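You operate a simulated robot arm through the tools that you are given. There is no shell and no other tool. Be economical: measure what you need, move in short steps, check, and stop when the job is done.

You run a simulated robot arm. Do the job below in one go: nothing can be reset, and whatever is moved stays where it is left.

Task
Switch the reel power switch on. Take the purple lint pad and leave it on the packing table top. Press the plate tray key to switch it on. Take the green charger and leave it on the clear front of the round table. Take the wooden block and leave it on the green plaque. Put the blue marker on top of the teal booking block. Do these in any order.

It is judged by the outcome, as a careful person would: the job done as asked, and still so three seconds after it is handed in. It fails if anything else is knocked over, pushed out of place, dropped, spilled or broken.

Robot
A 6-joint arm with a two-finger parallel gripper on a trunk, on a base that drives. Base frame: it is fixed to the floor where the robot stands at the start and does not move with it; the origin is under the middle of the robot, x ahead of it, y to its left, z up. Units: mm, degrees, N and s.
With the tool pointing down near the work surface it reaches from about 100 to 640 mm from the robot's upright axis, wherever it stands. Its first joint turns from -166.0 to 166.0 degrees. Places, roughly: blue marker (3x3x11 cm) [-3900, 3100, 800]; clear front of the round table (32x24 cm) [-820, 80, 720]; green charger [-5000, 0, 750]; green plaque [-1750, 500, 750]; packing table top [1700, 2500, 800]; plate tray key [1500, 2100, 800]; purple lint pad (5x9x3 cm) [1000, 500, 900]; reel power switch [500, -200, 200]; teal booking block [-5000, 250, 750]; wooden block (5x5x5 cm) [-3700, 3000, 800]. Payload 4.1 kg.
Tool frame: the origin (TCP) lies between the finger pads and is the grasp point; the fingertips stand 23 mm ahead of it; z points along the fingers, y is the line along which they close. The gripper opens to 94 mm. The fingers are 38 mm wide and 10 mm thick; the gripper's body (54 by 96 mm) begins 39 mm behind the TCP.
Orientation is that of the tool frame in the base frame, as a unit quaternion [w, x, y, z]. With the fingers straight down and closing along the base's y, the tool's x points along the base's -x, its y along +y and its z along -z.

Tools
- The arm moves only by the tool servo_tool. Its argument "rows" is a list of rows, each an object of numbers (a shift or turn left out is 0, a gripper value left out holds the last): "tx", "ty", "tz": the shift along the tool's x, y, z in mm; "wx", "wy", "wz": the turn, a rotation vector about the tool's x, y, z in degrees; "jaw": the gripper command, from -1 (fully open) to 1 (shut), values between in proportion. In form: [{"tx": .., "ty": .., "tz": .., "wx": .., "wy": .., "wz": .., "jaw": ..}, ...]. A call has 1 to 8 rows; each row is the pose to reach, as a shift and turn from the pose commanded when the call began, along the tool's axes at that moment. Rows are played at 5 a second. More than 50 mm and 8.6 degrees between two rows, or a gripper value outside its range, and nothing of the call is played. Where a pose cannot be reached the arm comes as near as it can. A force on the tool above 40 N (or 10 N above the force at the start of the call, whichever is more), or a blocked arm, ends the call early, and 0.2 s more pass. Each finger travels about 45 mm/s and halts on what it meets, pressing with about 20 N; the grip force reading is that of the motor and also rises with nothing between the fingers. The clock runs only during rows and for 0.2 s after the last one: add rows that repeat a pose to give the fingers time. It gives the time, the measured TCP pose, the force on the tool (base axes), the opening and the grip force at its end, in the units of the frame above (readings bear some noise), with the torque about the TCP (base axes, N m) and any sound that the robot's microphone picked up.
- Cameras (640 x 400 px; columns grow to the right, rows downward): "scene" is now at [-32, 92.8, 1156.2]; the picture's right is [-0.84, -0.55, 0.00], its down [-0.51, 0.78, -0.36] and it looks along [0.20, -0.30, -0.93] (base axes); focal length 214 px, centre (320, 200). "wrist" rides on the gripper at [86, 16, -74] in the tool frame; the picture's right is [-0.18, 0.98, 0.00], its down [-0.58, -0.11, -0.81] and it looks along [-0.79, -0.15, 0.59] (tool axes); focal length 243 px, centre (320, 200). There is no depth. A picture from a camera that has moved, and an enlarged one, comes with that camera's place and axes in the base frame and with its lens.
- get_image(camera): a new picture of that camera. It takes no simulated time.
- raise_lower(by): slides the trunk up (or, below 0, down) by that many mm; the arm and the scene camera ride with it, the base frame stays. It gives what a move gives, with no picture.
- base_move(legs): drives the robot by 1 to 6 legs, each [ahead, turn to the left] in mm and degrees, along the robot's own axes; the way and the turn of a leg run together, so that a leg with both is an arc; at most 1500 mm and 180 degrees a leg. The arm and the cameras ride along, it lands a little off, and it stops where it bumps. It gives what a move gives.
- turn_head(pan, tilt): turns the head with the scene camera to pan (to the left, within 155 degrees either way) and tilt (down, from -29 to 69), counted from straight ahead of the robot. It gives what a move gives.
- inspect(camera, box): a new picture of the part [left, top, right, bottom] of that camera's present view, enlarged. It takes no simulated time.
- finish_job(): hands the job in; it is judged then, once.

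Go step by step. Nothing tells you exact positions but the pictures and the camera data: compare them with the known pose of the tool, close in by small moves and look again before you grip or let go. The budget is 165 turns and 112 pictures, counting those below and the enlarged ones. Unless the task says otherwise, let go and move clear before handing in, and close with one line.

The tools are called after ">>>" as name(argument=value, ...) on one line, values as JSON. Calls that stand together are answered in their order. servo_tool: Moves the arm, as the interface text tells. Its arguments: {"type":"object","properties":{"rows":{"type":"array","items":{"type":"object","properties":{"tx":{"type":"number"},"ty":{"type":"number"},"tz":{"type":"number"},"wx":{"type":"number"},"wy":{"type":"number"},"wz":{"type":"number"},"jaw":{"type":"number"}}}}},"required":["rows"]} The other tools are called the same way: raise_lower (by) slides the trunk up or down; base_move (legs) drives the base; turn_head (pan, tilt) turns the head that bears the scene camera; get_image (camera) takes a picture; inspect (camera, box) takes an enlarged picture of a part of a camera's view; finish_job () hands the job in.

At the start:

```text
time: 0.0
tcp_pos: [168.2, -375.4, 963.3]
orientation: [0.0, 0.003, 1.0, 0.0]
ft_force: [-0.4, 0.4, -0.1]
torque: [0.01, -0.01, 0.0]
opening: 94.3
grasp_force: 0.1
trunk travel left (down, up): [-150.0, 440.0]
robot x, y, heading: [-4.6, -23.2, -0.1]
head pan, tilt: [-56.9, 68.8]
```

scene: 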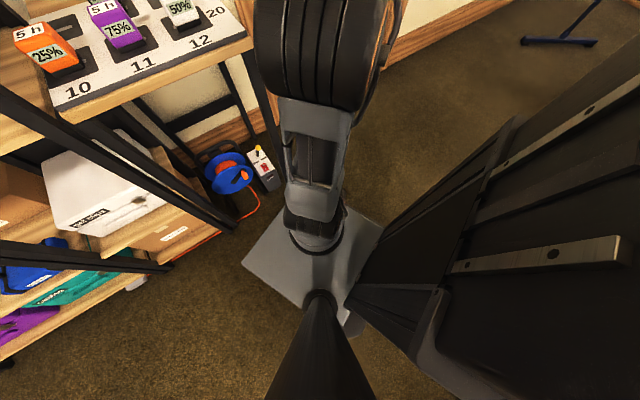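
wrist: 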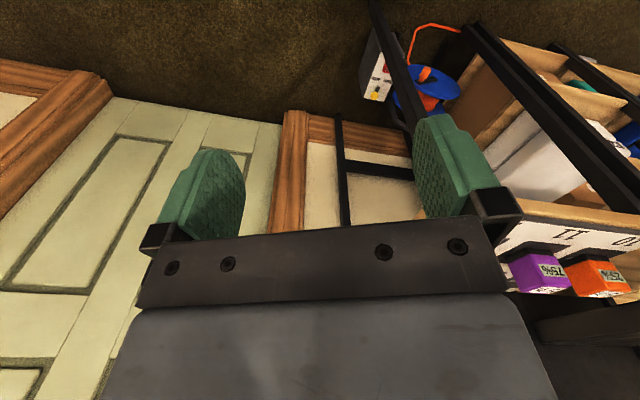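

I see a shelf with devices ahead-left and a cable reel with a power box near the floor. I'll look around first.

>>> turn_head(pan=-20, tilt=45)

>>> get_image(camera="scene")

>>> turn_head(pan=30, tilt=20)

>>> get_image(camera="scene")

>>> turn_head(pan=150, tilt=20)

>>> get_image(camera="scene")

```text
time: 1.0
tcp_pos: [168.2, -375.7, 963.8]
orientation: [0.001, 0.003, 1.0, 0.0]
ft_force: [-0.6, -0.2, 0.5]
torque: [-0.05, 0.0, 0.01]
opening: 94.0
grasp_force: 0.0
trunk travel left (down, up): [-150.0, 440.0]
robot x, y, heading: [-2.6, -21.6, 0.2]
head pan, tilt: [-20.0, 45.0]
```

```text
109 pictures are left
camera scene: at [13.8, 111.8, 1185.0], right [-0.34, -0.94, 0.0], down [-0.66, 0.24, -0.71], along [0.66, -0.24, -0.71], focal length 214 px, centre (320, 200)
```

scene: 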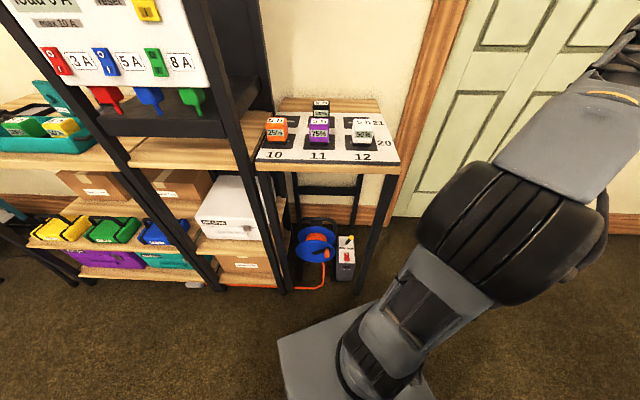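

```text
time: 2.2
tcp_pos: [167.9, -375.5, 963.4]
orientation: [0.0, 0.003, 1.0, 0.0]
ft_force: [-0.4, -0.4, -0.5]
torque: [0.0, 0.0, 0.01]
opening: 94.0
grasp_force: 0.1
trunk travel left (down, up): [-150.0, 440.0]
robot x, y, heading: [-6.7, -24.8, -0.1]
head pan, tilt: [30.0, 20.0]
```

```text
108 pictures are left
camera scene: at [18.1, 186.2, 1223.7], right [0.5, -0.87, 0.0], down [-0.3, -0.17, -0.94], along [0.81, 0.47, -0.34], focal length 214 px, centre (320, 200)
```

scene: 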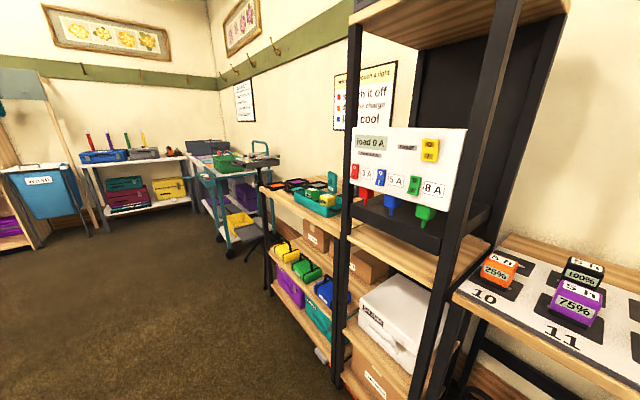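

```text
time: 4.2
tcp_pos: [167.6, -375.4, 964.3]
orientation: [0.0, 0.002, 1.0, 0.0]
ft_force: [-0.7, 0.1, -0.1]
torque: [0.02, -0.01, -0.02]
opening: 93.7
grasp_force: 0.0
trunk travel left (down, up): [-150.0, 440.0]
robot x, y, heading: [-4.9, -20.3, 0.0]
head pan, tilt: [150.0, 20.0]
```

```text
107 pictures are left
camera scene: at [-143.2, 186.3, 1223.8], right [0.5, 0.87, 0.0], down [0.3, -0.17, -0.94], along [-0.81, 0.47, -0.34], focal length 214 px, centre (320, 200)
```

scene: 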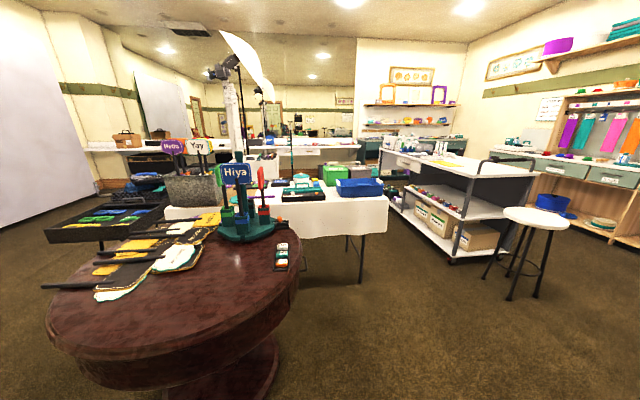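

>>> turn_head(pan=-32, tilt=58)

>>> inspect(camera="scene", box=[230, 100, 390, 260])

>>> get_image(camera="scene")

```text
time: 6.9
tcp_pos: [167.1, -375.2, 963.6]
orientation: [0.0, 0.002, 1.0, -0.001]
ft_force: [0.4, 0.9, 0.2]
torque: [0.01, 0.01, 0.02]
opening: 94.1
grasp_force: 0.1
trunk travel left (down, up): [-150.0, 440.0]
robot x, y, heading: [0.3, -24.3, 0.1]
head pan, tilt: [-32.0, 58.0]
```

```text
2.50 times, centred on (310, 180) of scene
camera zoom: at [-4.1, 103.2, 1168.0], right [-0.53, -0.85, 0.0], down [-0.72, 0.45, -0.53], along [0.45, -0.28, -0.85], focal length 536 px, centre (345, 250)
```

zoom: 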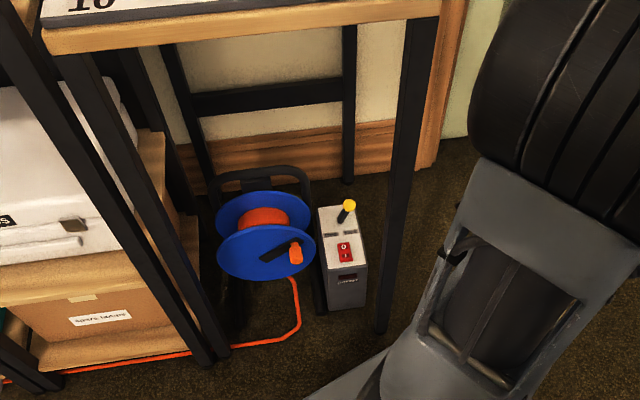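

```text
105 pictures are left
camera scene: at [-4.1, 103.2, 1168.0], right [-0.53, -0.85, 0.0], down [-0.72, 0.45, -0.53], along [0.45, -0.28, -0.85], focal length 214 px, centre (320, 200)
```

scene: 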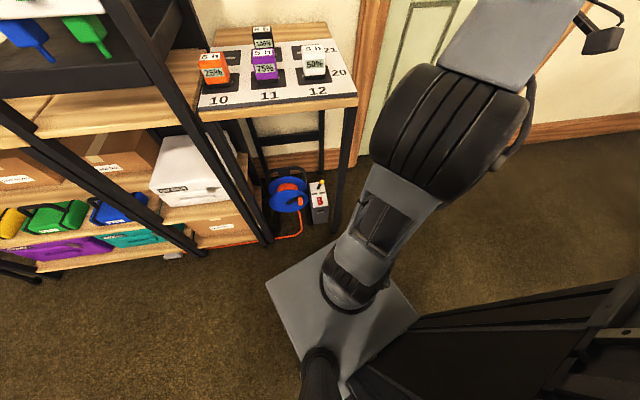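

>>> inspect(camera="scene", box=[295, 170, 345, 230])

>>> inspect(camera="wrist", box=[345, 20, 475, 120])

```text
6.67 times, centred on (320, 200) of scene
camera zoom: at [-4.1, 103.2, 1168.0], right [-0.53, -0.85, 0.0], down [-0.72, 0.45, -0.53], along [0.45, -0.28, -0.85], focal length 1430 px, centre (320, 200)
```

zoom: 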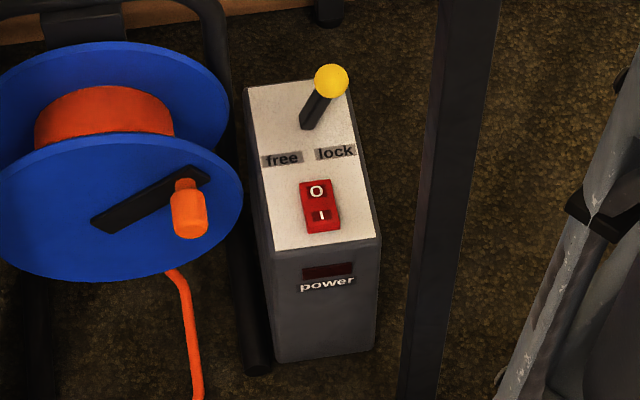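

```text
4.00 times, centred on (410, 70) of wrist
camera zoom: at [82.1, -357.8, 1037.6], right [0.19, 0.98, 0.0], down [0.58, -0.11, 0.81], along [0.79, -0.15, -0.59], focal length 970 px, centre (-40, 720)
```

zoom: 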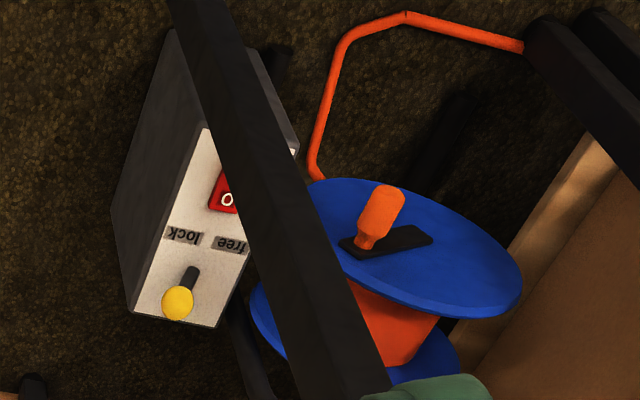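

The red I/O rocker on the reel's power box is at about (490, -204, 212), with the I side towards me, partly under a table. I'll lower the trunk and bring the tool round in front of it.

>>> raise_lower(by=-150)

>>> servo_tool(rows=[{"tx": -16, "ty": 32, "tz": 19, "wz": 2.75, "jaw": 1}, {"tx": -33, "ty": 64, "tz": 38, "wz": 5.5}, {"tx": -50, "ty": 96, "tz": 56, "wz": 8.25}, {"tx": -66, "ty": 128, "tz": 75, "wz": 11}, {"tx": -82, "ty": 160, "tz": 94, "wz": 13.75}, {"tx": -99, "ty": 192, "tz": 112, "wz": 16.5}, {"tx": -115, "ty": 224, "tz": 131, "wz": 19.25}, {"tx": -132, "ty": 255, "tz": 150, "wz": 22}])

```text
time: 8.7
tcp_pos: [167.8, -375.6, 813.5]
orientation: [0.0, 0.002, 1.0, 0.001]
ft_force: [0.4, -0.6, 0.0]
torque: [0.0, 0.01, -0.02]
opening: 93.8
grasp_force: 0.1
trunk travel left (down, up): [0.0, 590.0]
robot x, y, heading: [-3.0, -22.3, 0.2]
head pan, tilt: [-32.0, 58.0]
```

```text
time: 10.5
tcp_pos: [301.0, -119.1, 663.0]
orientation: [0.0, 0.193, 0.981, 0.001]
ft_force: [-1.0, -1.0, 1.2]
torque: [-0.01, 0.02, -0.04]
opening: 0.0
grasp_force: 20.0
trunk travel left (down, up): [0.0, 590.0]
robot x, y, heading: [-1.5, -28.6, -0.1]
head pan, tilt: [-32.0, 58.0]
```

>>> servo_tool(rows=[{"tx": -10, "tz": 43, "wy": -5.6}, {"tx": -20, "tz": 86, "wy": -11.2}, {"tx": -32, "tz": 129, "wy": -16.8}, {"tx": -45, "tz": 172, "wy": -22.4}, {"tx": -60, "ty": -2, "tz": 215, "wy": -28}, {"tx": -78, "ty": -4, "tz": 258, "wy": -33.6}, {"tx": -97, "ty": -6, "tz": 300, "wy": -39.2}, {"tx": -117, "ty": -8, "tz": 340, "wy": -45}])

>>> get_image(camera="wrist")

>>> get_image(camera="scene")

```text
time: 12.3
tcp_pos: [405.8, -171.6, 324.2]
orientation: [0.375, 0.179, 0.907, -0.074]
ft_force: [-0.3, 0.2, 0.4]
torque: [0.0, 0.0, -0.05]
opening: 0.2
grasp_force: 19.9
out of reach, approached as far as the arm can: row 5, 6
trunk travel left (down, up): [0.0, 590.0]
robot x, y, heading: [-3.0, -26.5, 0.2]
head pan, tilt: [-32.0, 58.0]
```

```text
102 pictures are left
camera wrist: at [307.1, -113.1, 315.4], right [0.49, 0.86, 0.13], down [-0.19, -0.04, 0.98], along [0.85, -0.51, 0.14], focal length 243 px, centre (320, 200)
```

wrist: 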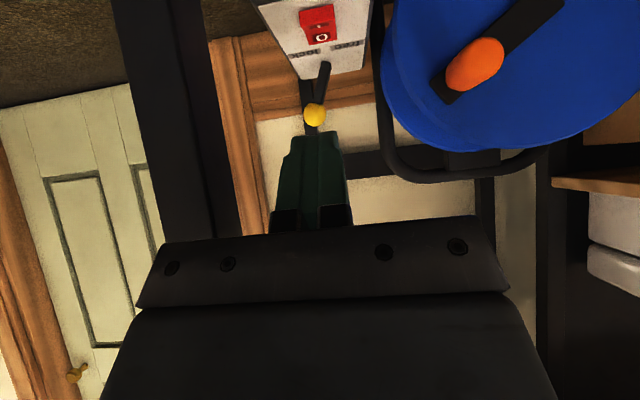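

```text
101 pictures are left
camera scene: at [-4.4, 103.3, 1018.0], right [-0.53, -0.85, 0.0], down [-0.72, 0.45, -0.53], along [0.45, -0.28, -0.85], focal length 214 px, centre (320, 200)
```

scene: 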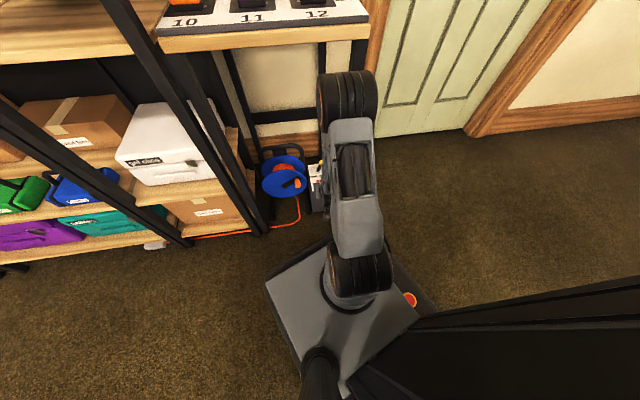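

The rocker's I end is about 95 mm ahead of the closed fingertips along the tool. I'll close in and look before pressing.

>>> servo_tool(rows=[{"tx": -2, "tz": 30}, {"tx": -4, "tz": 60}, {"tx": -8, "tz": 90}])

>>> get_image(camera="wrist")

>>> inspect(camera="scene", box=[240, 120, 370, 240])

```text
time: 13.1
tcp_pos: [468.9, -197.6, 266.8]
orientation: [0.376, 0.178, 0.906, -0.074]
ft_force: [-0.1, 0.8, 1.1]
torque: [0.02, -0.03, -0.03]
opening: 0.0
grasp_force: 19.8
trunk travel left (down, up): [0.0, 590.0]
robot x, y, heading: [-1.0, -26.3, 0.2]
head pan, tilt: [-32.0, 58.0]
```

```text
100 pictures are left
camera wrist: at [371.3, -138.7, 256.8], right [0.49, 0.86, 0.13], down [-0.19, -0.04, 0.98], along [0.85, -0.51, 0.14], focal length 243 px, centre (320, 200)
```

wrist: 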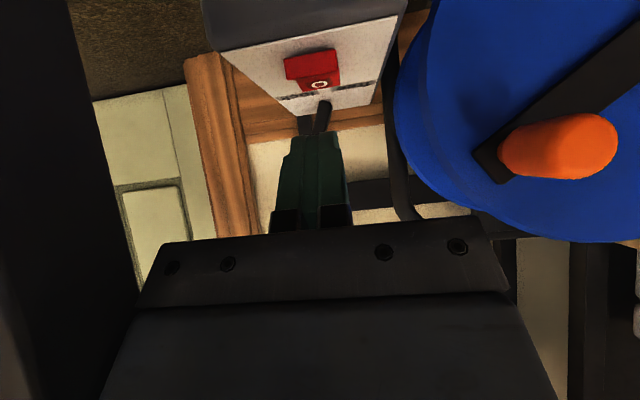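

```text
3.33 times, centred on (305, 180) of scene
camera zoom: at [-4.2, 103.2, 1018.0], right [-0.53, -0.85, 0.0], down [-0.72, 0.45, -0.53], along [0.45, -0.28, -0.85], focal length 715 px, centre (370, 267)
```

zoom: 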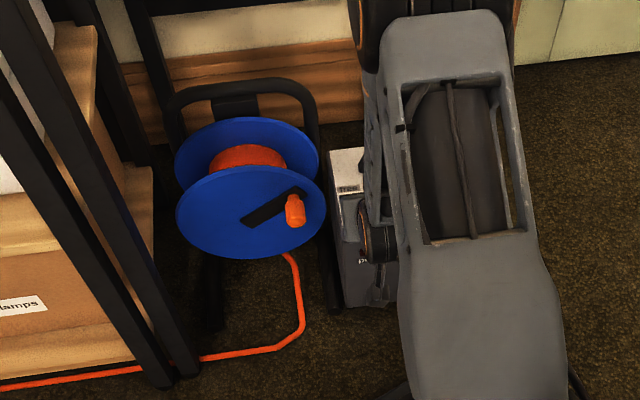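

>>> servo_tool(rows=[{"tx": 4, "ty": 1.8, "tz": 21.4}, {"tx": 6.8, "ty": 1.8, "tz": 24.2}, {"tx": 9.6, "ty": 1.8, "tz": 27}, {"tx": 11.8, "ty": 1.8, "tz": 29.2}, {"tx": 13.9, "ty": 1.8, "tz": 31.3}, {"tx": 16, "ty": 1.8, "tz": 33.4}])

>>> get_image(camera="wrist")

```text
time: 14.4
tcp_pos: [484.1, -202.2, 237.4]
orientation: [0.381, 0.178, 0.904, -0.075]
ft_force: [-9.3, 2.4, 22.9]
torque: [0.09, 0.17, 0.01]
opening: 0.3
grasp_force: 20.7
trunk travel left (down, up): [0.0, 590.0]
robot x, y, heading: [-7.4, -25.1, 0.2]
head pan, tilt: [-32.0, 58.0]
stopped in row 6: the force on the tool passed its limit (the readings are from after the stop); the commanded pose is now the measured one
```

```text
98 pictures are left
camera wrist: at [384.9, -143.4, 226.9], right [0.49, 0.86, 0.13], down [-0.2, -0.04, 0.98], along [0.85, -0.51, 0.15], focal length 243 px, centre (320, 200)
```

wrist: 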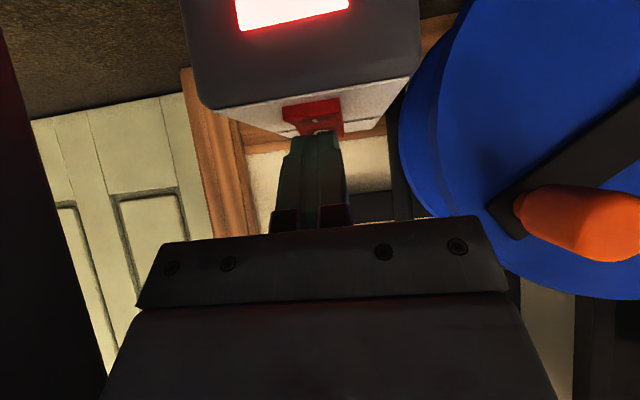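

The power lamp is lit: the switch is on. I'll lift off and back out, then check.

>>> servo_tool(rows=[{"tx": -10, "tz": -12}, {"tx": -18, "tz": -25}, {"tx": -18, "tz": -70}, {"tx": -18, "tz": -110}, {"tx": -18, "tz": -155}, {"tx": -18, "tz": -200}])

>>> get_image(camera="wrist")

```text
time: 15.8
tcp_pos: [400.1, -168.9, 376.3]
orientation: [0.377, 0.179, 0.906, -0.074]
ft_force: [-0.3, 1.3, -0.1]
torque: [-0.01, 0.0, -0.02]
opening: 0.0
grasp_force: 19.8
out of reach, approached as far as the arm can: row 6
trunk travel left (down, up): [0.0, 590.0]
robot x, y, heading: [-6.2, -23.9, 0.0]
head pan, tilt: [-32.0, 58.0]
```

```text
97 pictures are left
camera wrist: at [301.8, -108.8, 367.2], right [0.49, 0.86, 0.13], down [-0.19, -0.04, 0.98], along [0.85, -0.51, 0.15], focal length 243 px, centre (320, 200)
```

wrist: 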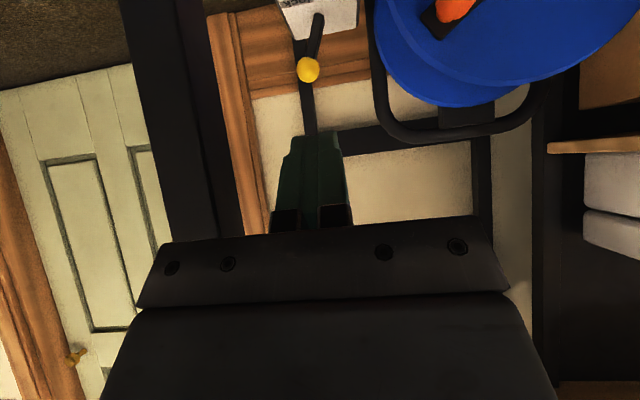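

>>> servo_tool(rows=[{"tx": -15, "tz": -35, "wy": 5.6}, {"tx": -30, "tz": -70, "wy": 11.2}, {"tx": -45, "ty": 1, "tz": -105, "wy": 16.8}, {"tx": -60, "ty": 2, "tz": -140, "wy": 22.4}, {"tx": -75, "ty": 3, "tz": -175, "wy": 28}, {"tx": -90, "ty": 4, "tz": -210, "wy": 33.6}, {"tx": -106, "ty": 5, "tz": -245, "wy": 39.2}, {"tx": -122, "ty": 7, "tz": -280, "wy": 45}])

>>> raise_lower(by=330)

>>> turn_head(pan=10, tilt=35)

>>> get_image(camera="scene")

```text
time: 17.6
tcp_pos: [296.6, -116.0, 662.3]
orientation: [0.002, 0.194, 0.981, 0.0]
ft_force: [0.6, 0.6, -0.2]
torque: [0.0, -0.01, 0.02]
opening: 0.2
grasp_force: 20.4
out of reach, approached as far as the arm can: row 1, 2
trunk travel left (down, up): [0.0, 590.0]
robot x, y, heading: [-2.2, -24.0, -0.1]
head pan, tilt: [-32.0, 58.0]
```

```text
time: 20.9
tcp_pos: [297.3, -116.7, 991.7]
orientation: [0.003, 0.193, 0.981, -0.001]
ft_force: [-0.1, -0.8, 0.6]
torque: [0.01, -0.01, 0.0]
opening: 0.0
grasp_force: 20.3
trunk travel left (down, up): [-330.0, 260.0]
robot x, y, heading: [-1.9, -21.0, -0.1]
head pan, tilt: [-32.0, 58.0]
```

```text
time: 21.9
tcp_pos: [296.7, -116.5, 992.5]
orientation: [0.004, 0.193, 0.981, -0.001]
ft_force: [-0.5, 0.2, -0.4]
torque: [0.02, 0.0, 0.02]
opening: 0.4
grasp_force: 19.4
trunk travel left (down, up): [-330.0, 260.0]
robot x, y, heading: [-4.2, -23.4, 0.1]
head pan, tilt: [10.0, 35.0]
```

```text
96 pictures are left
camera scene: at [24.0, 155.0, 1379.9], right [0.17, -0.98, 0.0], down [-0.57, -0.1, -0.82], along [0.81, 0.14, -0.57], focal length 214 px, centre (320, 200)
```

scene: 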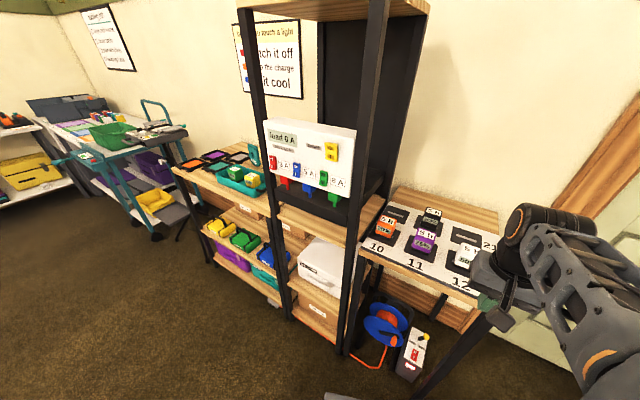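

>>> inspect(camera="scene", box=[160, 110, 300, 220])

>>> inspect(camera="scene", box=[360, 290, 460, 390])

>>> inspect(camera="scene", box=[20, 80, 220, 230])

```text
3.64 times, centred on (230, 165) of scene
camera zoom: at [24.0, 155.0, 1379.9], right [0.17, -0.98, 0.0], down [-0.57, -0.1, -0.82], along [0.81, 0.14, -0.57], focal length 780 px, centre (647, 327)
```

zoom: 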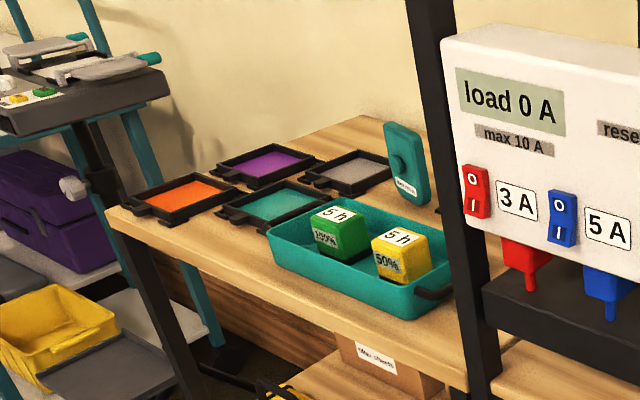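

```text
4.00 times, centred on (410, 340) of scene
camera zoom: at [24.0, 155.0, 1379.9], right [0.17, -0.98, 0.0], down [-0.57, -0.1, -0.82], along [0.81, 0.14, -0.57], focal length 858 px, centre (-40, -360)
```

zoom: 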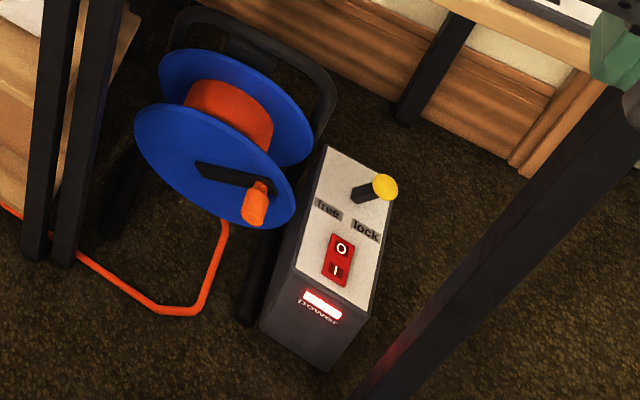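

```text
2.67 times, centred on (120, 155) of scene
camera zoom: at [24.0, 155.0, 1379.9], right [0.17, -0.98, 0.0], down [-0.57, -0.1, -0.82], along [0.81, 0.14, -0.57], focal length 572 px, centre (853, 320)
```

zoom: 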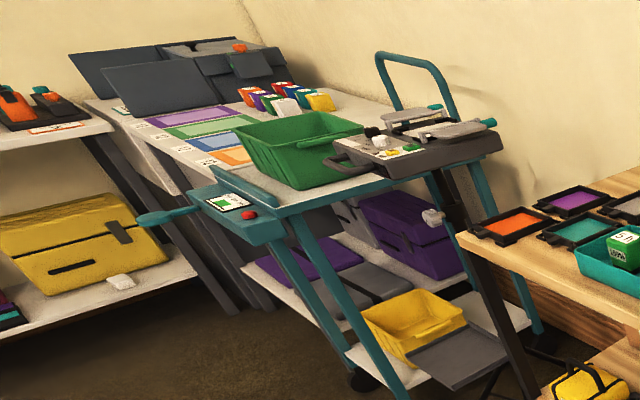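

The rocker is on with the power lamp lit. I can't see the purple lint pad yet (probably behind the tower post), so I'll drive left for a better view.

>>> base_move(legs=[[0, 90], [650, 0], [0, -90]])

>>> turn_head(pan=0, tilt=25)

>>> get_image(camera="scene")

```text
time: 33.2
tcp_pos: [301.0, 521.7, 992.0]
orientation: [0.003, 0.201, 0.98, -0.001]
ft_force: [-0.4, 0.0, -0.1]
torque: [-0.01, -0.01, -0.02]
opening: 0.0
grasp_force: 20.3
trunk travel left (down, up): [-330.0, 260.0]
robot x, y, heading: [4.0, 617.3, -1.2]
head pan, tilt: [10.0, 35.0]
```

```text
time: 33.9
tcp_pos: [301.4, 522.3, 991.8]
orientation: [0.004, 0.201, 0.979, -0.001]
ft_force: [0.1, 1.0, 0.5]
torque: [-0.03, 0.02, 0.01]
opening: 0.0
grasp_force: 19.5
trunk travel left (down, up): [-330.0, 260.0]
robot x, y, heading: [4.8, 619.1, -0.8]
head pan, tilt: [0.0, 25.0]
```

```text
92 pictures are left
camera scene: at [37.8, 783.4, 1395.6], right [-0.02, -1.0, 0.0], down [-0.42, 0.01, -0.91], along [0.91, -0.02, -0.42], focal length 214 px, centre (320, 200)
```

scene: 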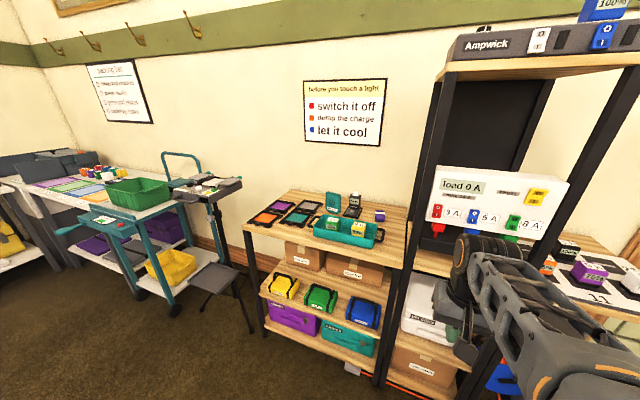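

>>> inspect(camera="scene", box=[240, 180, 430, 270])

>>> inspect(camera="scene", box=[20, 150, 260, 300])

```text
3.37 times, centred on (335, 225) of scene
camera zoom: at [37.8, 783.4, 1395.6], right [-0.02, -1.0, 0.0], down [-0.42, 0.01, -0.91], along [0.91, -0.02, -0.42], focal length 722 px, centre (270, 116)
```

zoom: 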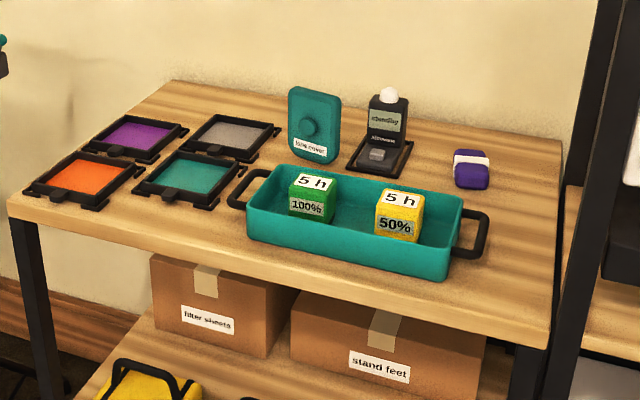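

```text
2.67 times, centred on (140, 225) of scene
camera zoom: at [37.8, 783.4, 1395.6], right [-0.02, -1.0, 0.0], down [-0.42, 0.01, -0.91], along [0.91, -0.02, -0.42], focal length 572 px, centre (800, 133)
```

zoom: 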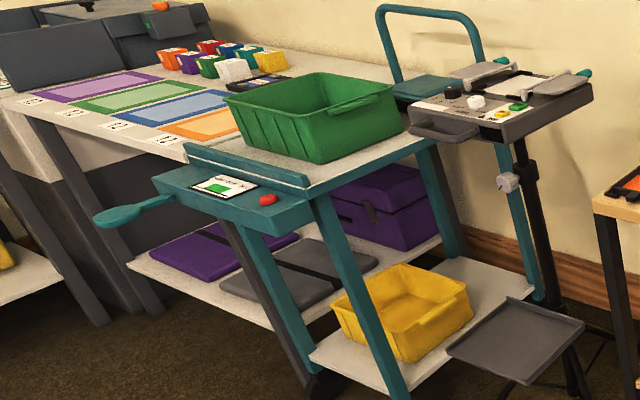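

The purple pad with a white band lies on the shelf table near (1019, 450, ~845), its long side running in depth. I'll tuck the arm to the left, raise it, and drive up square to the table.

>>> servo_tool(rows=[{"tx": 24, "ty": 26, "wz": -4}, {"tx": 48, "ty": 51, "wz": -8}, {"tx": 72, "ty": 77, "wz": -12}, {"tx": 96, "ty": 103, "wz": -16}, {"tx": 120, "ty": 128, "wz": -20}, {"tx": 143, "ty": 154, "wz": -22, "jaw": -1}, {"tx": 143, "ty": 154, "wz": -22}, {"tx": 143, "ty": 154, "wz": -22}])

>>> raise_lower(by=110)

>>> base_move(legs=[[0, 10], [400, 0], [0, -31]])

>>> turn_head(pan=-10, tilt=45)

>>> get_image(camera="scene")

```text
time: 35.7
tcp_pos: [232.1, 724.2, 981.7]
orientation: [-0.01, 0.008, 1.0, -0.011]
ft_force: [0.0, -0.6, -1.0]
torque: [0.06, -0.02, 0.0]
opening: 68.6
grasp_force: 0.0
trunk travel left (down, up): [-330.0, 260.0]
robot x, y, heading: [1.7, 618.5, -1.1]
head pan, tilt: [0.0, 25.0]
```

```text
time: 37.1
tcp_pos: [229.7, 721.8, 1100.1]
orientation: [0.002, 0.011, 1.0, -0.001]
ft_force: [-0.9, 0.4, 0.3]
torque: [0.01, 0.01, -0.02]
opening: 94.1
grasp_force: 0.1
trunk travel left (down, up): [-440.0, 150.0]
robot x, y, heading: [2.9, 618.4, -1.0]
head pan, tilt: [0.0, 25.0]
```

```text
time: 40.2
tcp_pos: [579.2, 817.9, 1100.1]
orientation: [0.003, -0.068, 0.998, -0.001]
ft_force: [0.1, 0.4, 0.4]
torque: [0.03, 0.01, -0.01]
opening: 94.1
grasp_force: 0.0
trunk travel left (down, up): [-440.0, 150.0]
robot x, y, heading: [371.6, 684.6, 7.9]
head pan, tilt: [0.0, 25.0]
stopped in leg 2: the robot was blocked; the commanded pose is now the measured one
```

```text
time: 41.0
tcp_pos: [580.3, 817.0, 1101.3]
orientation: [0.003, -0.069, 0.998, -0.001]
ft_force: [-0.7, 0.0, -0.4]
torque: [-0.02, -0.02, 0.01]
opening: 94.0
grasp_force: 0.0
trunk travel left (down, up): [-440.0, 150.0]
robot x, y, heading: [367.4, 685.6, 8.1]
head pan, tilt: [-10.0, 45.0]
```

```text
89 pictures are left
camera scene: at [368.9, 833.1, 1475.1], right [-0.04, -1.0, 0.0], down [-0.71, 0.02, -0.71], along [0.71, -0.02, -0.71], focal length 214 px, centre (320, 200)
```

scene: 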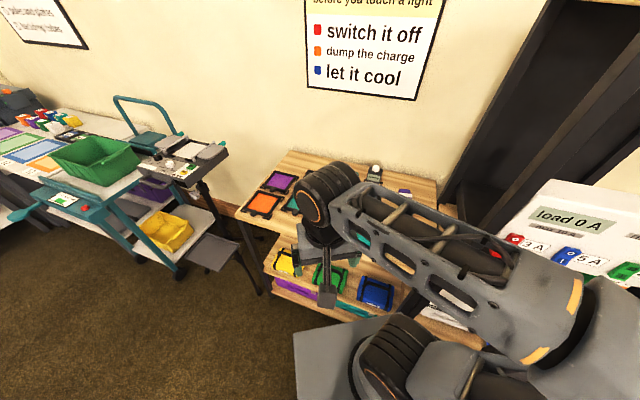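

The base corner met the shelf front. I'll back off slightly, square up with the table, and look.

>>> base_move(legs=[[-70, 0], [0, -30]])

>>> turn_head(pan=0, tilt=60)

>>> get_image(camera="scene")

```text
time: 43.5
tcp_pos: [547.3, 684.6, 1099.5]
orientation: [0.003, 0.191, 0.982, -0.002]
ft_force: [0.6, 0.1, -1.0]
torque: [0.01, 0.01, 0.04]
opening: 94.2
grasp_force: 0.0
trunk travel left (down, up): [-440.0, 150.0]
robot x, y, heading: [298.7, 671.6, -21.7]
head pan, tilt: [-10.0, 45.0]
```

```text
time: 44.3
tcp_pos: [547.5, 685.0, 1100.0]
orientation: [0.002, 0.191, 0.982, -0.003]
ft_force: [0.1, 0.1, -0.7]
torque: [0.0, 0.0, 0.02]
opening: 94.3
grasp_force: 0.0
trunk travel left (down, up): [-440.0, 150.0]
robot x, y, heading: [299.1, 673.1, -21.6]
head pan, tilt: [0.0, 60.0]
```

```text
88 pictures are left
camera scene: at [367.0, 821.5, 1455.6], right [-0.37, -0.93, 0.0], down [-0.8, 0.32, -0.5], along [0.46, -0.19, -0.87], focal length 214 px, centre (320, 200)
```

scene: 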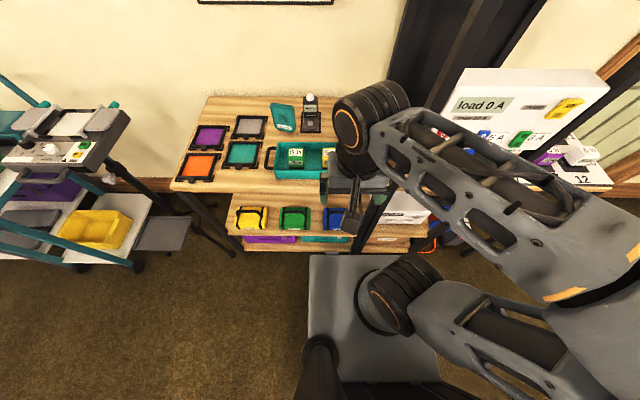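

>>> base_move(legs=[[100, 0]])

>>> turn_head(pan=0, tilt=45)

>>> get_image(camera="scene")

>>> get_image(camera="wrist")

```text
time: 45.4
tcp_pos: [641.0, 648.7, 1101.2]
orientation: [0.003, 0.19, 0.982, -0.002]
ft_force: [-0.5, 0.3, 1.0]
torque: [0.02, 0.04, -0.02]
opening: 93.6
grasp_force: 0.2
trunk travel left (down, up): [-440.0, 150.0]
robot x, y, heading: [392.9, 636.1, -22.0]
head pan, tilt: [0.0, 60.0]
```

```text
time: 46.2
tcp_pos: [640.9, 648.8, 1100.0]
orientation: [0.002, 0.191, 0.982, -0.003]
ft_force: [-0.3, 0.8, 0.2]
torque: [0.0, -0.04, -0.01]
opening: 94.2
grasp_force: 0.1
trunk travel left (down, up): [-440.0, 150.0]
robot x, y, heading: [391.6, 638.6, -21.8]
head pan, tilt: [0.0, 45.0]
```

```text
87 pictures are left
camera scene: at [473.7, 778.9, 1475.0], right [-0.37, -0.93, 0.0], down [-0.66, 0.26, -0.71], along [0.66, -0.26, -0.71], focal length 214 px, centre (320, 200)
```

scene: 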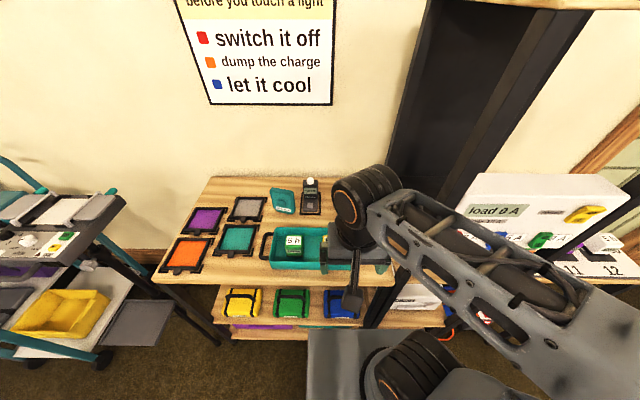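

```text
86 pictures are left
camera wrist: at [567.2, 697.0, 1174.0], right [0.54, 0.84, 0.0], down [0.5, -0.31, 0.81], along [0.68, -0.44, -0.59], focal length 243 px, centre (320, 200)
```

wrist: 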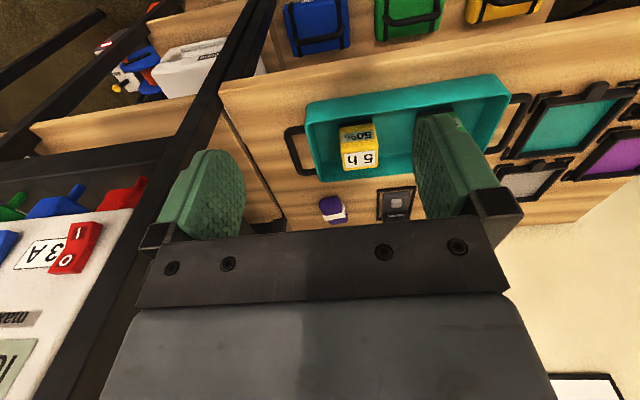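

Triangulating, the pad is at about (980, 463, 865). I'll extend the arm over it in two stages, checking clearance to the tower.

>>> servo_tool(rows=[{"tx": -48, "ty": -6}, {"tx": -96, "ty": -12}, {"tx": -144, "ty": -18}, {"tx": -192, "ty": -24}, {"tx": -240, "ty": -30, "jaw": -0.5}, {"tx": -288, "ty": -36}])

>>> get_image(camera="scene")

>>> get_image(camera="wrist")

```text
time: 47.6
tcp_pos: [895.9, 506.6, 1103.0]
orientation: [0.002, 0.191, 0.982, -0.002]
ft_force: [0.0, -0.3, -0.6]
torque: [0.01, 0.01, -0.03]
opening: 70.6
grasp_force: 0.0
trunk travel left (down, up): [-440.0, 150.0]
robot x, y, heading: [390.8, 635.9, -21.7]
head pan, tilt: [0.0, 45.0]
```

```text
85 pictures are left
camera scene: at [474.1, 778.7, 1475.1], right [-0.37, -0.93, 0.0], down [-0.66, 0.26, -0.71], along [0.66, -0.26, -0.71], focal length 214 px, centre (320, 200)
```

scene: 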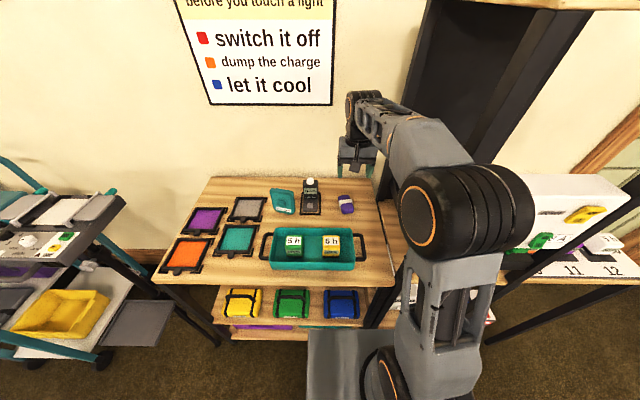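

```text
84 pictures are left
camera wrist: at [821.5, 555.7, 1176.4], right [0.54, 0.84, 0.0], down [0.5, -0.31, 0.81], along [0.68, -0.44, -0.59], focal length 243 px, centre (320, 200)
```

wrist: 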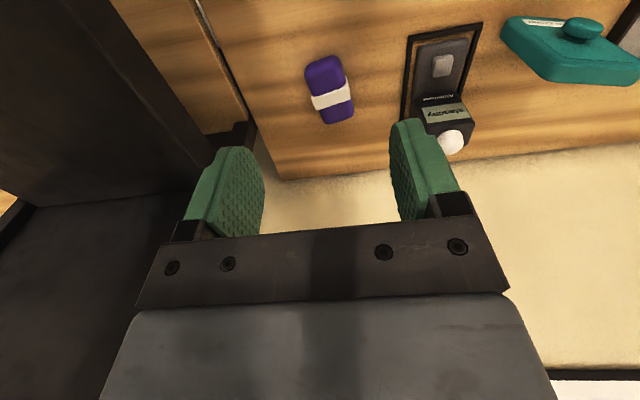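

>>> servo_tool(rows=[{"tx": -40, "ty": -2, "tz": 10, "wz": -2}, {"tx": -81, "ty": -4, "tz": 30, "wz": -5}, {"tx": -81, "ty": -4, "tz": 70, "wz": -5}, {"tx": -81, "ty": -4, "tz": 110, "wz": -5}, {"tx": -81, "ty": -4, "tz": 140, "wz": -5}])

>>> get_image(camera="wrist")

>>> inspect(camera="scene", box=[260, 100, 460, 240])

```text
time: 48.8
tcp_pos: [968.7, 471.9, 960.7]
orientation: [0.003, 0.148, 0.989, -0.002]
ft_force: [-0.3, -0.1, 0.2]
torque: [-0.01, 0.0, -0.01]
opening: 70.6
grasp_force: 0.0
trunk travel left (down, up): [-440.0, 150.0]
robot x, y, heading: [393.2, 634.5, -21.8]
head pan, tilt: [0.0, 45.0]
```

```text
83 pictures are left
camera wrist: at [891.6, 514.0, 1035.3], right [0.46, 0.89, 0.0], down [0.52, -0.27, 0.81], along [0.72, -0.38, -0.59], focal length 243 px, centre (320, 200)
```

wrist: 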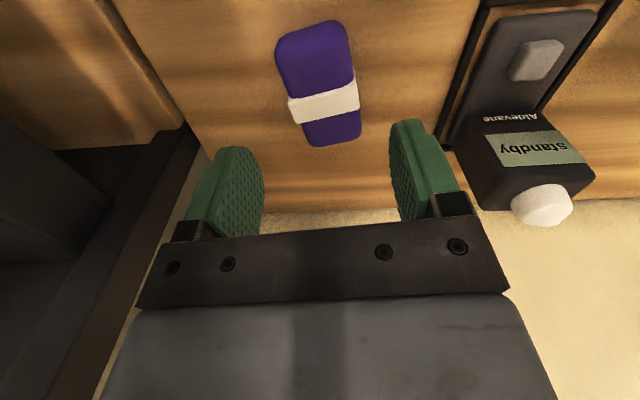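

```text
2.86 times, centred on (360, 170) of scene
camera zoom: at [474.0, 778.8, 1475.1], right [-0.37, -0.93, 0.0], down [-0.66, 0.26, -0.71], along [0.66, -0.26, -0.71], focal length 613 px, centre (206, 286)
```

zoom: 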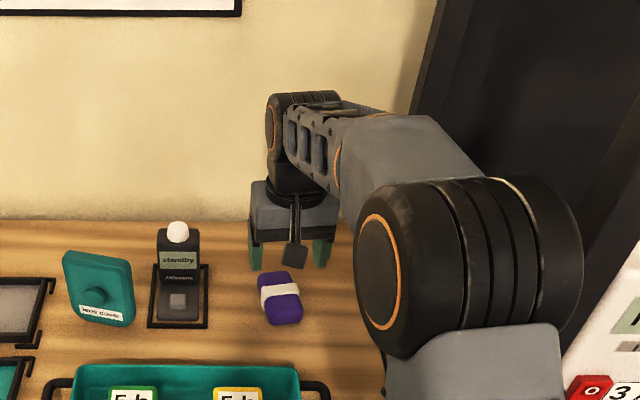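

>>> servo_tool(rows=[{"tx": -8, "ty": 1.4, "tz": 30}, {"tx": -8, "ty": 1.4, "tz": 55}, {"tx": -8, "ty": 1.4, "tz": 70}, {"tx": -8, "ty": 1.4, "tz": 80}])

>>> get_image(camera="wrist")

>>> inspect(camera="scene", box=[300, 140, 400, 220])

```text
time: 49.8
tcp_pos: [976.1, 472.3, 882.6]
orientation: [0.002, 0.147, 0.989, -0.002]
ft_force: [-0.3, -0.4, -0.2]
torque: [0.01, 0.0, -0.01]
opening: 70.5
grasp_force: 0.0
trunk travel left (down, up): [-440.0, 150.0]
robot x, y, heading: [390.7, 637.9, -21.8]
head pan, tilt: [0.0, 45.0]
```

```text
81 pictures are left
camera wrist: at [899.4, 513.5, 956.2], right [0.46, 0.89, 0.0], down [0.52, -0.27, 0.81], along [0.72, -0.38, -0.59], focal length 243 px, centre (320, 200)
```

wrist: 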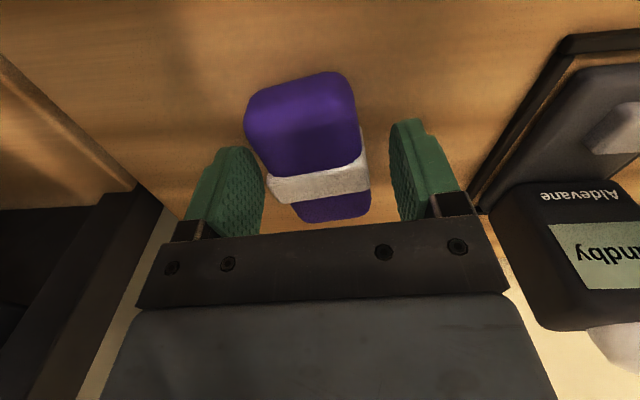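

```text
5.00 times, centred on (350, 180) of scene
camera zoom: at [473.8, 778.9, 1475.1], right [-0.37, -0.93, 0.0], down [-0.66, 0.26, -0.71], along [0.66, -0.26, -0.71], focal length 1072 px, centre (170, 300)
```

zoom: 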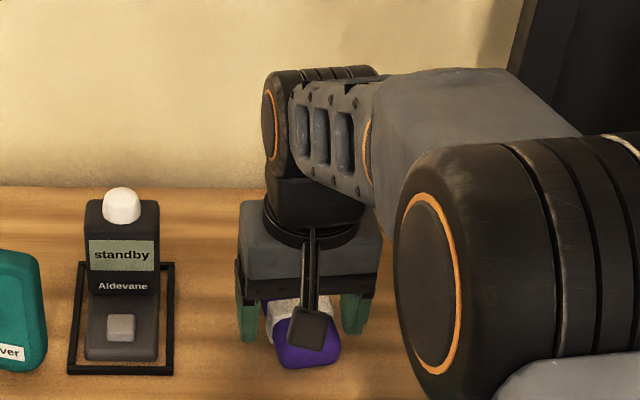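

The pad sits between the fingers; I'll drop a few mm more and close.

>>> servo_tool(rows=[{"tz": 3}, {"tz": 6}, {"tz": 6, "jaw": 0.1}, {"tz": 6, "jaw": 0.6}, {"tz": 6, "jaw": 0.6}, {"tz": 6, "jaw": 0.6}])

```text
time: 51.2
tcp_pos: [977.1, 469.9, 877.2]
orientation: [0.003, 0.148, 0.989, -0.003]
ft_force: [0.6, -0.3, -0.3]
torque: [0.01, -0.01, 0.01]
opening: 47.2
grasp_force: 20.2
trunk travel left (down, up): [-440.0, 150.0]
robot x, y, heading: [392.2, 634.9, -21.6]
head pan, tilt: [0.0, 45.0]
```

>>> servo_tool(rows=[{"tz": -20, "jaw": 1}, {"tz": -60}, {"tz": -100}, {"tz": -145}, {"tz": -190}, {"tx": 40, "tz": -215}, {"tx": 80, "tz": -215}, {"tx": 120, "tz": -215}])

>>> get_image(camera="wrist")

```text
time: 53.0
tcp_pos: [861.8, 509.2, 1093.2]
orientation: [0.003, 0.147, 0.989, -0.002]
ft_force: [-0.2, 0.4, -0.6]
torque: [0.01, 0.05, 0.03]
opening: 0.1
grasp_force: 20.1
trunk travel left (down, up): [-440.0, 150.0]
robot x, y, heading: [394.0, 632.8, -21.7]
head pan, tilt: [0.0, 45.0]
```

```text
79 pictures are left
camera wrist: at [783.7, 550.2, 1166.6], right [0.46, 0.89, 0.0], down [0.52, -0.27, 0.81], along [0.72, -0.38, -0.59], focal length 243 px, centre (320, 200)
```

wrist: 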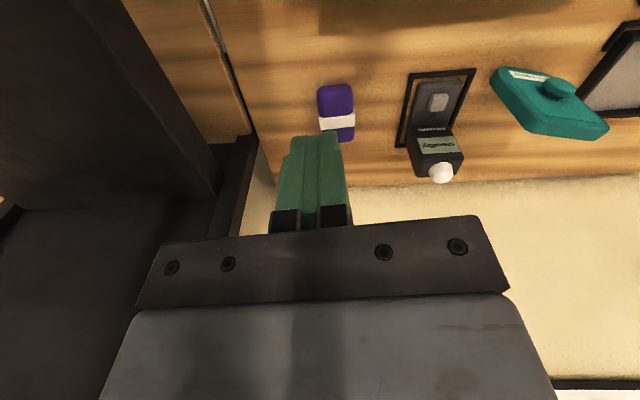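

The pad slipped out and is still lying in place; I gripped too high. I'll go back and descend until the tips touch the table, then grip lower.

>>> servo_tool(rows=[{"tx": -40, "jaw": -0.5}, {"tx": -80}, {"tx": -117}, {"tx": -117, "tz": 50}, {"tx": -117, "tz": 100}, {"tx": -117, "tz": 150}, {"tx": -117, "tz": 190}, {"tx": -117, "tz": 213}])

>>> get_image(camera="wrist")

>>> servo_tool(rows=[{"tz": 4}, {"tz": 8}, {"tz": 11}, {"tz": 14}, {"tz": 17}, {"tz": 20}, {"tz": 23}, {"tz": 26}])

```text
time: 54.8
tcp_pos: [973.4, 473.5, 877.4]
orientation: [0.002, 0.148, 0.989, -0.003]
ft_force: [0.5, -0.2, 0.6]
torque: [0.03, 0.0, -0.03]
opening: 70.4
grasp_force: 0.0
trunk travel left (down, up): [-440.0, 150.0]
robot x, y, heading: [393.7, 637.3, -21.8]
head pan, tilt: [0.0, 45.0]
```

```text
78 pictures are left
camera wrist: at [896.3, 515.1, 951.0], right [0.46, 0.89, 0.0], down [0.52, -0.27, 0.81], along [0.72, -0.38, -0.59], focal length 243 px, centre (320, 200)
```

wrist: 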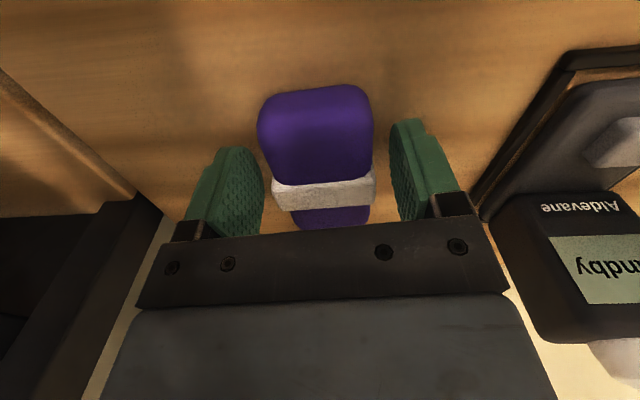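

```text
time: 55.7
tcp_pos: [973.7, 472.4, 873.4]
orientation: [0.008, 0.148, 0.989, -0.002]
ft_force: [-12.2, 4.3, 17.8]
torque: [0.85, 0.45, 0.55]
opening: 70.5
grasp_force: 0.2
trunk travel left (down, up): [-440.0, 150.0]
robot x, y, heading: [388.2, 635.6, -21.8]
head pan, tilt: [0.0, 45.0]
stopped in row 4: the force on the tool passed its limit (the readings are from after the stop); the commanded pose is now the measured one
```

The tips touched the table. I'll ease up 1–2 mm, close fully with time to settle, and lift slowly.

>>> servo_tool(rows=[{"tz": -2}, {"tz": -2, "jaw": 1}, {"tz": -2}, {"tz": -2}, {"tz": -2}, {"tz": -2}, {"tz": -2}])

>>> servo_tool(rows=[{"tz": -3}, {"tz": -7}, {"tz": -12}, {"tz": -18}, {"tz": -25}, {"tz": -33}])

>>> get_image(camera="wrist")

```text
time: 57.3
tcp_pos: [975.3, 471.4, 872.9]
orientation: [0.007, 0.147, 0.989, -0.001]
ft_force: [5.0, 1.6, 9.8]
torque: [0.11, -0.28, -0.08]
opening: 47.7
grasp_force: 19.6
trunk travel left (down, up): [-440.0, 150.0]
robot x, y, heading: [390.2, 636.3, -21.7]
head pan, tilt: [0.0, 45.0]
```

```text
time: 58.7
tcp_pos: [975.9, 472.0, 906.1]
orientation: [0.007, 0.148, 0.989, -0.002]
ft_force: [-0.1, -0.1, -0.8]
torque: [0.02, -0.01, 0.04]
opening: 47.3
grasp_force: 20.2
trunk travel left (down, up): [-440.0, 150.0]
robot x, y, heading: [392.5, 636.7, -21.8]
head pan, tilt: [0.0, 45.0]
```

```text
77 pictures are left
camera wrist: at [897.1, 514.4, 978.2], right [0.46, 0.89, 0.0], down [0.51, -0.27, 0.81], along [0.72, -0.38, -0.58], focal length 243 px, centre (320, 200)
```

wrist: 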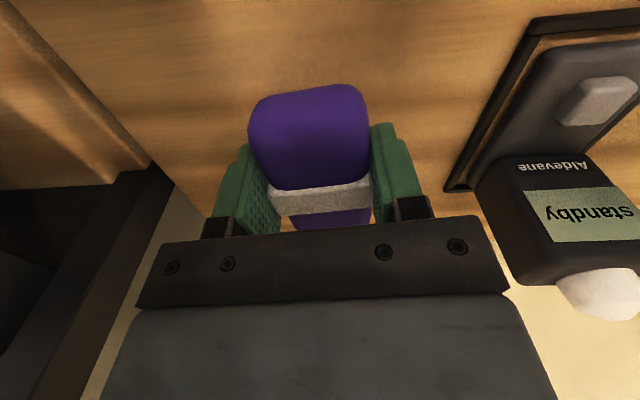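

The pad is held now. I'll lift it further, gently, and retract.

>>> servo_tool(rows=[{"tz": -15}, {"tz": -35}, {"tz": -57}, {"tz": -80}, {"tz": -105}, {"tz": -130}, {"tz": -155}, {"tz": -175}])

>>> servo_tool(rows=[{"tx": 20}, {"tx": 50}, {"tx": 85}, {"tx": 120}, {"tx": 155}, {"tx": 190}, {"tx": 225}, {"tx": 260}])

>>> servo_tool(rows=[{"tx": 30, "ty": 20}, {"tx": 60, "ty": 50}, {"tx": 80, "ty": 80}])

>>> turn_head(pan=60, tilt=25)

>>> get_image(camera="scene")

```text
time: 60.5
tcp_pos: [973.0, 472.9, 1081.2]
orientation: [0.007, 0.147, 0.989, -0.001]
ft_force: [-0.4, 0.0, 0.1]
torque: [0.01, -0.01, 0.03]
opening: 47.4
grasp_force: 20.4
trunk travel left (down, up): [-440.0, 150.0]
robot x, y, heading: [389.6, 638.4, -21.8]
head pan, tilt: [0.0, 45.0]
```

```text
time: 62.3
tcp_pos: [723.6, 547.0, 1077.3]
orientation: [0.007, 0.148, 0.989, -0.002]
ft_force: [0.3, -0.1, -1.0]
torque: [0.02, 0.04, 0.0]
opening: 47.5
grasp_force: 20.4
trunk travel left (down, up): [-440.0, 150.0]
robot x, y, heading: [388.8, 633.8, -21.9]
head pan, tilt: [0.0, 45.0]
```

```text
time: 63.1
tcp_pos: [669.7, 649.6, 1075.1]
orientation: [0.007, 0.148, 0.989, -0.002]
ft_force: [-0.9, 0.1, 0.1]
torque: [-0.01, 0.02, -0.01]
opening: 47.2
grasp_force: 19.7
trunk travel left (down, up): [-440.0, 150.0]
robot x, y, heading: [395.7, 635.1, -21.6]
head pan, tilt: [0.0, 45.0]
```

```text
time: 64.4
tcp_pos: [670.5, 649.2, 1075.6]
orientation: [0.006, 0.148, 0.989, -0.002]
ft_force: [-0.4, 0.5, -0.4]
torque: [0.01, 0.0, 0.0]
opening: 47.4
grasp_force: 20.0
trunk travel left (down, up): [-440.0, 150.0]
robot x, y, heading: [391.7, 633.0, -21.5]
head pan, tilt: [60.0, 25.0]
```

```text
76 pictures are left
camera scene: at [470.6, 866.1, 1505.6], right [0.62, -0.79, 0.0], down [-0.33, -0.26, -0.91], along [0.71, 0.56, -0.42], focal length 214 px, centre (320, 200)
```

scene: 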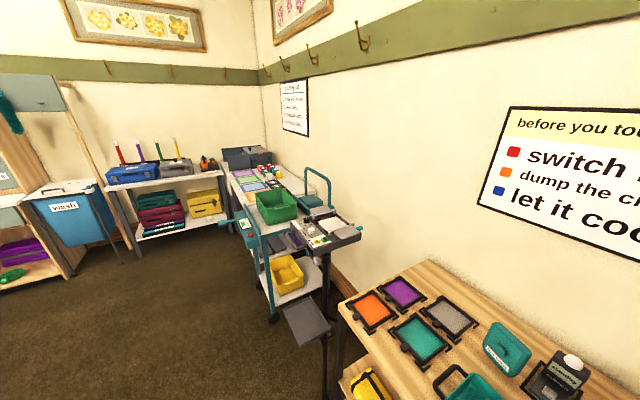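

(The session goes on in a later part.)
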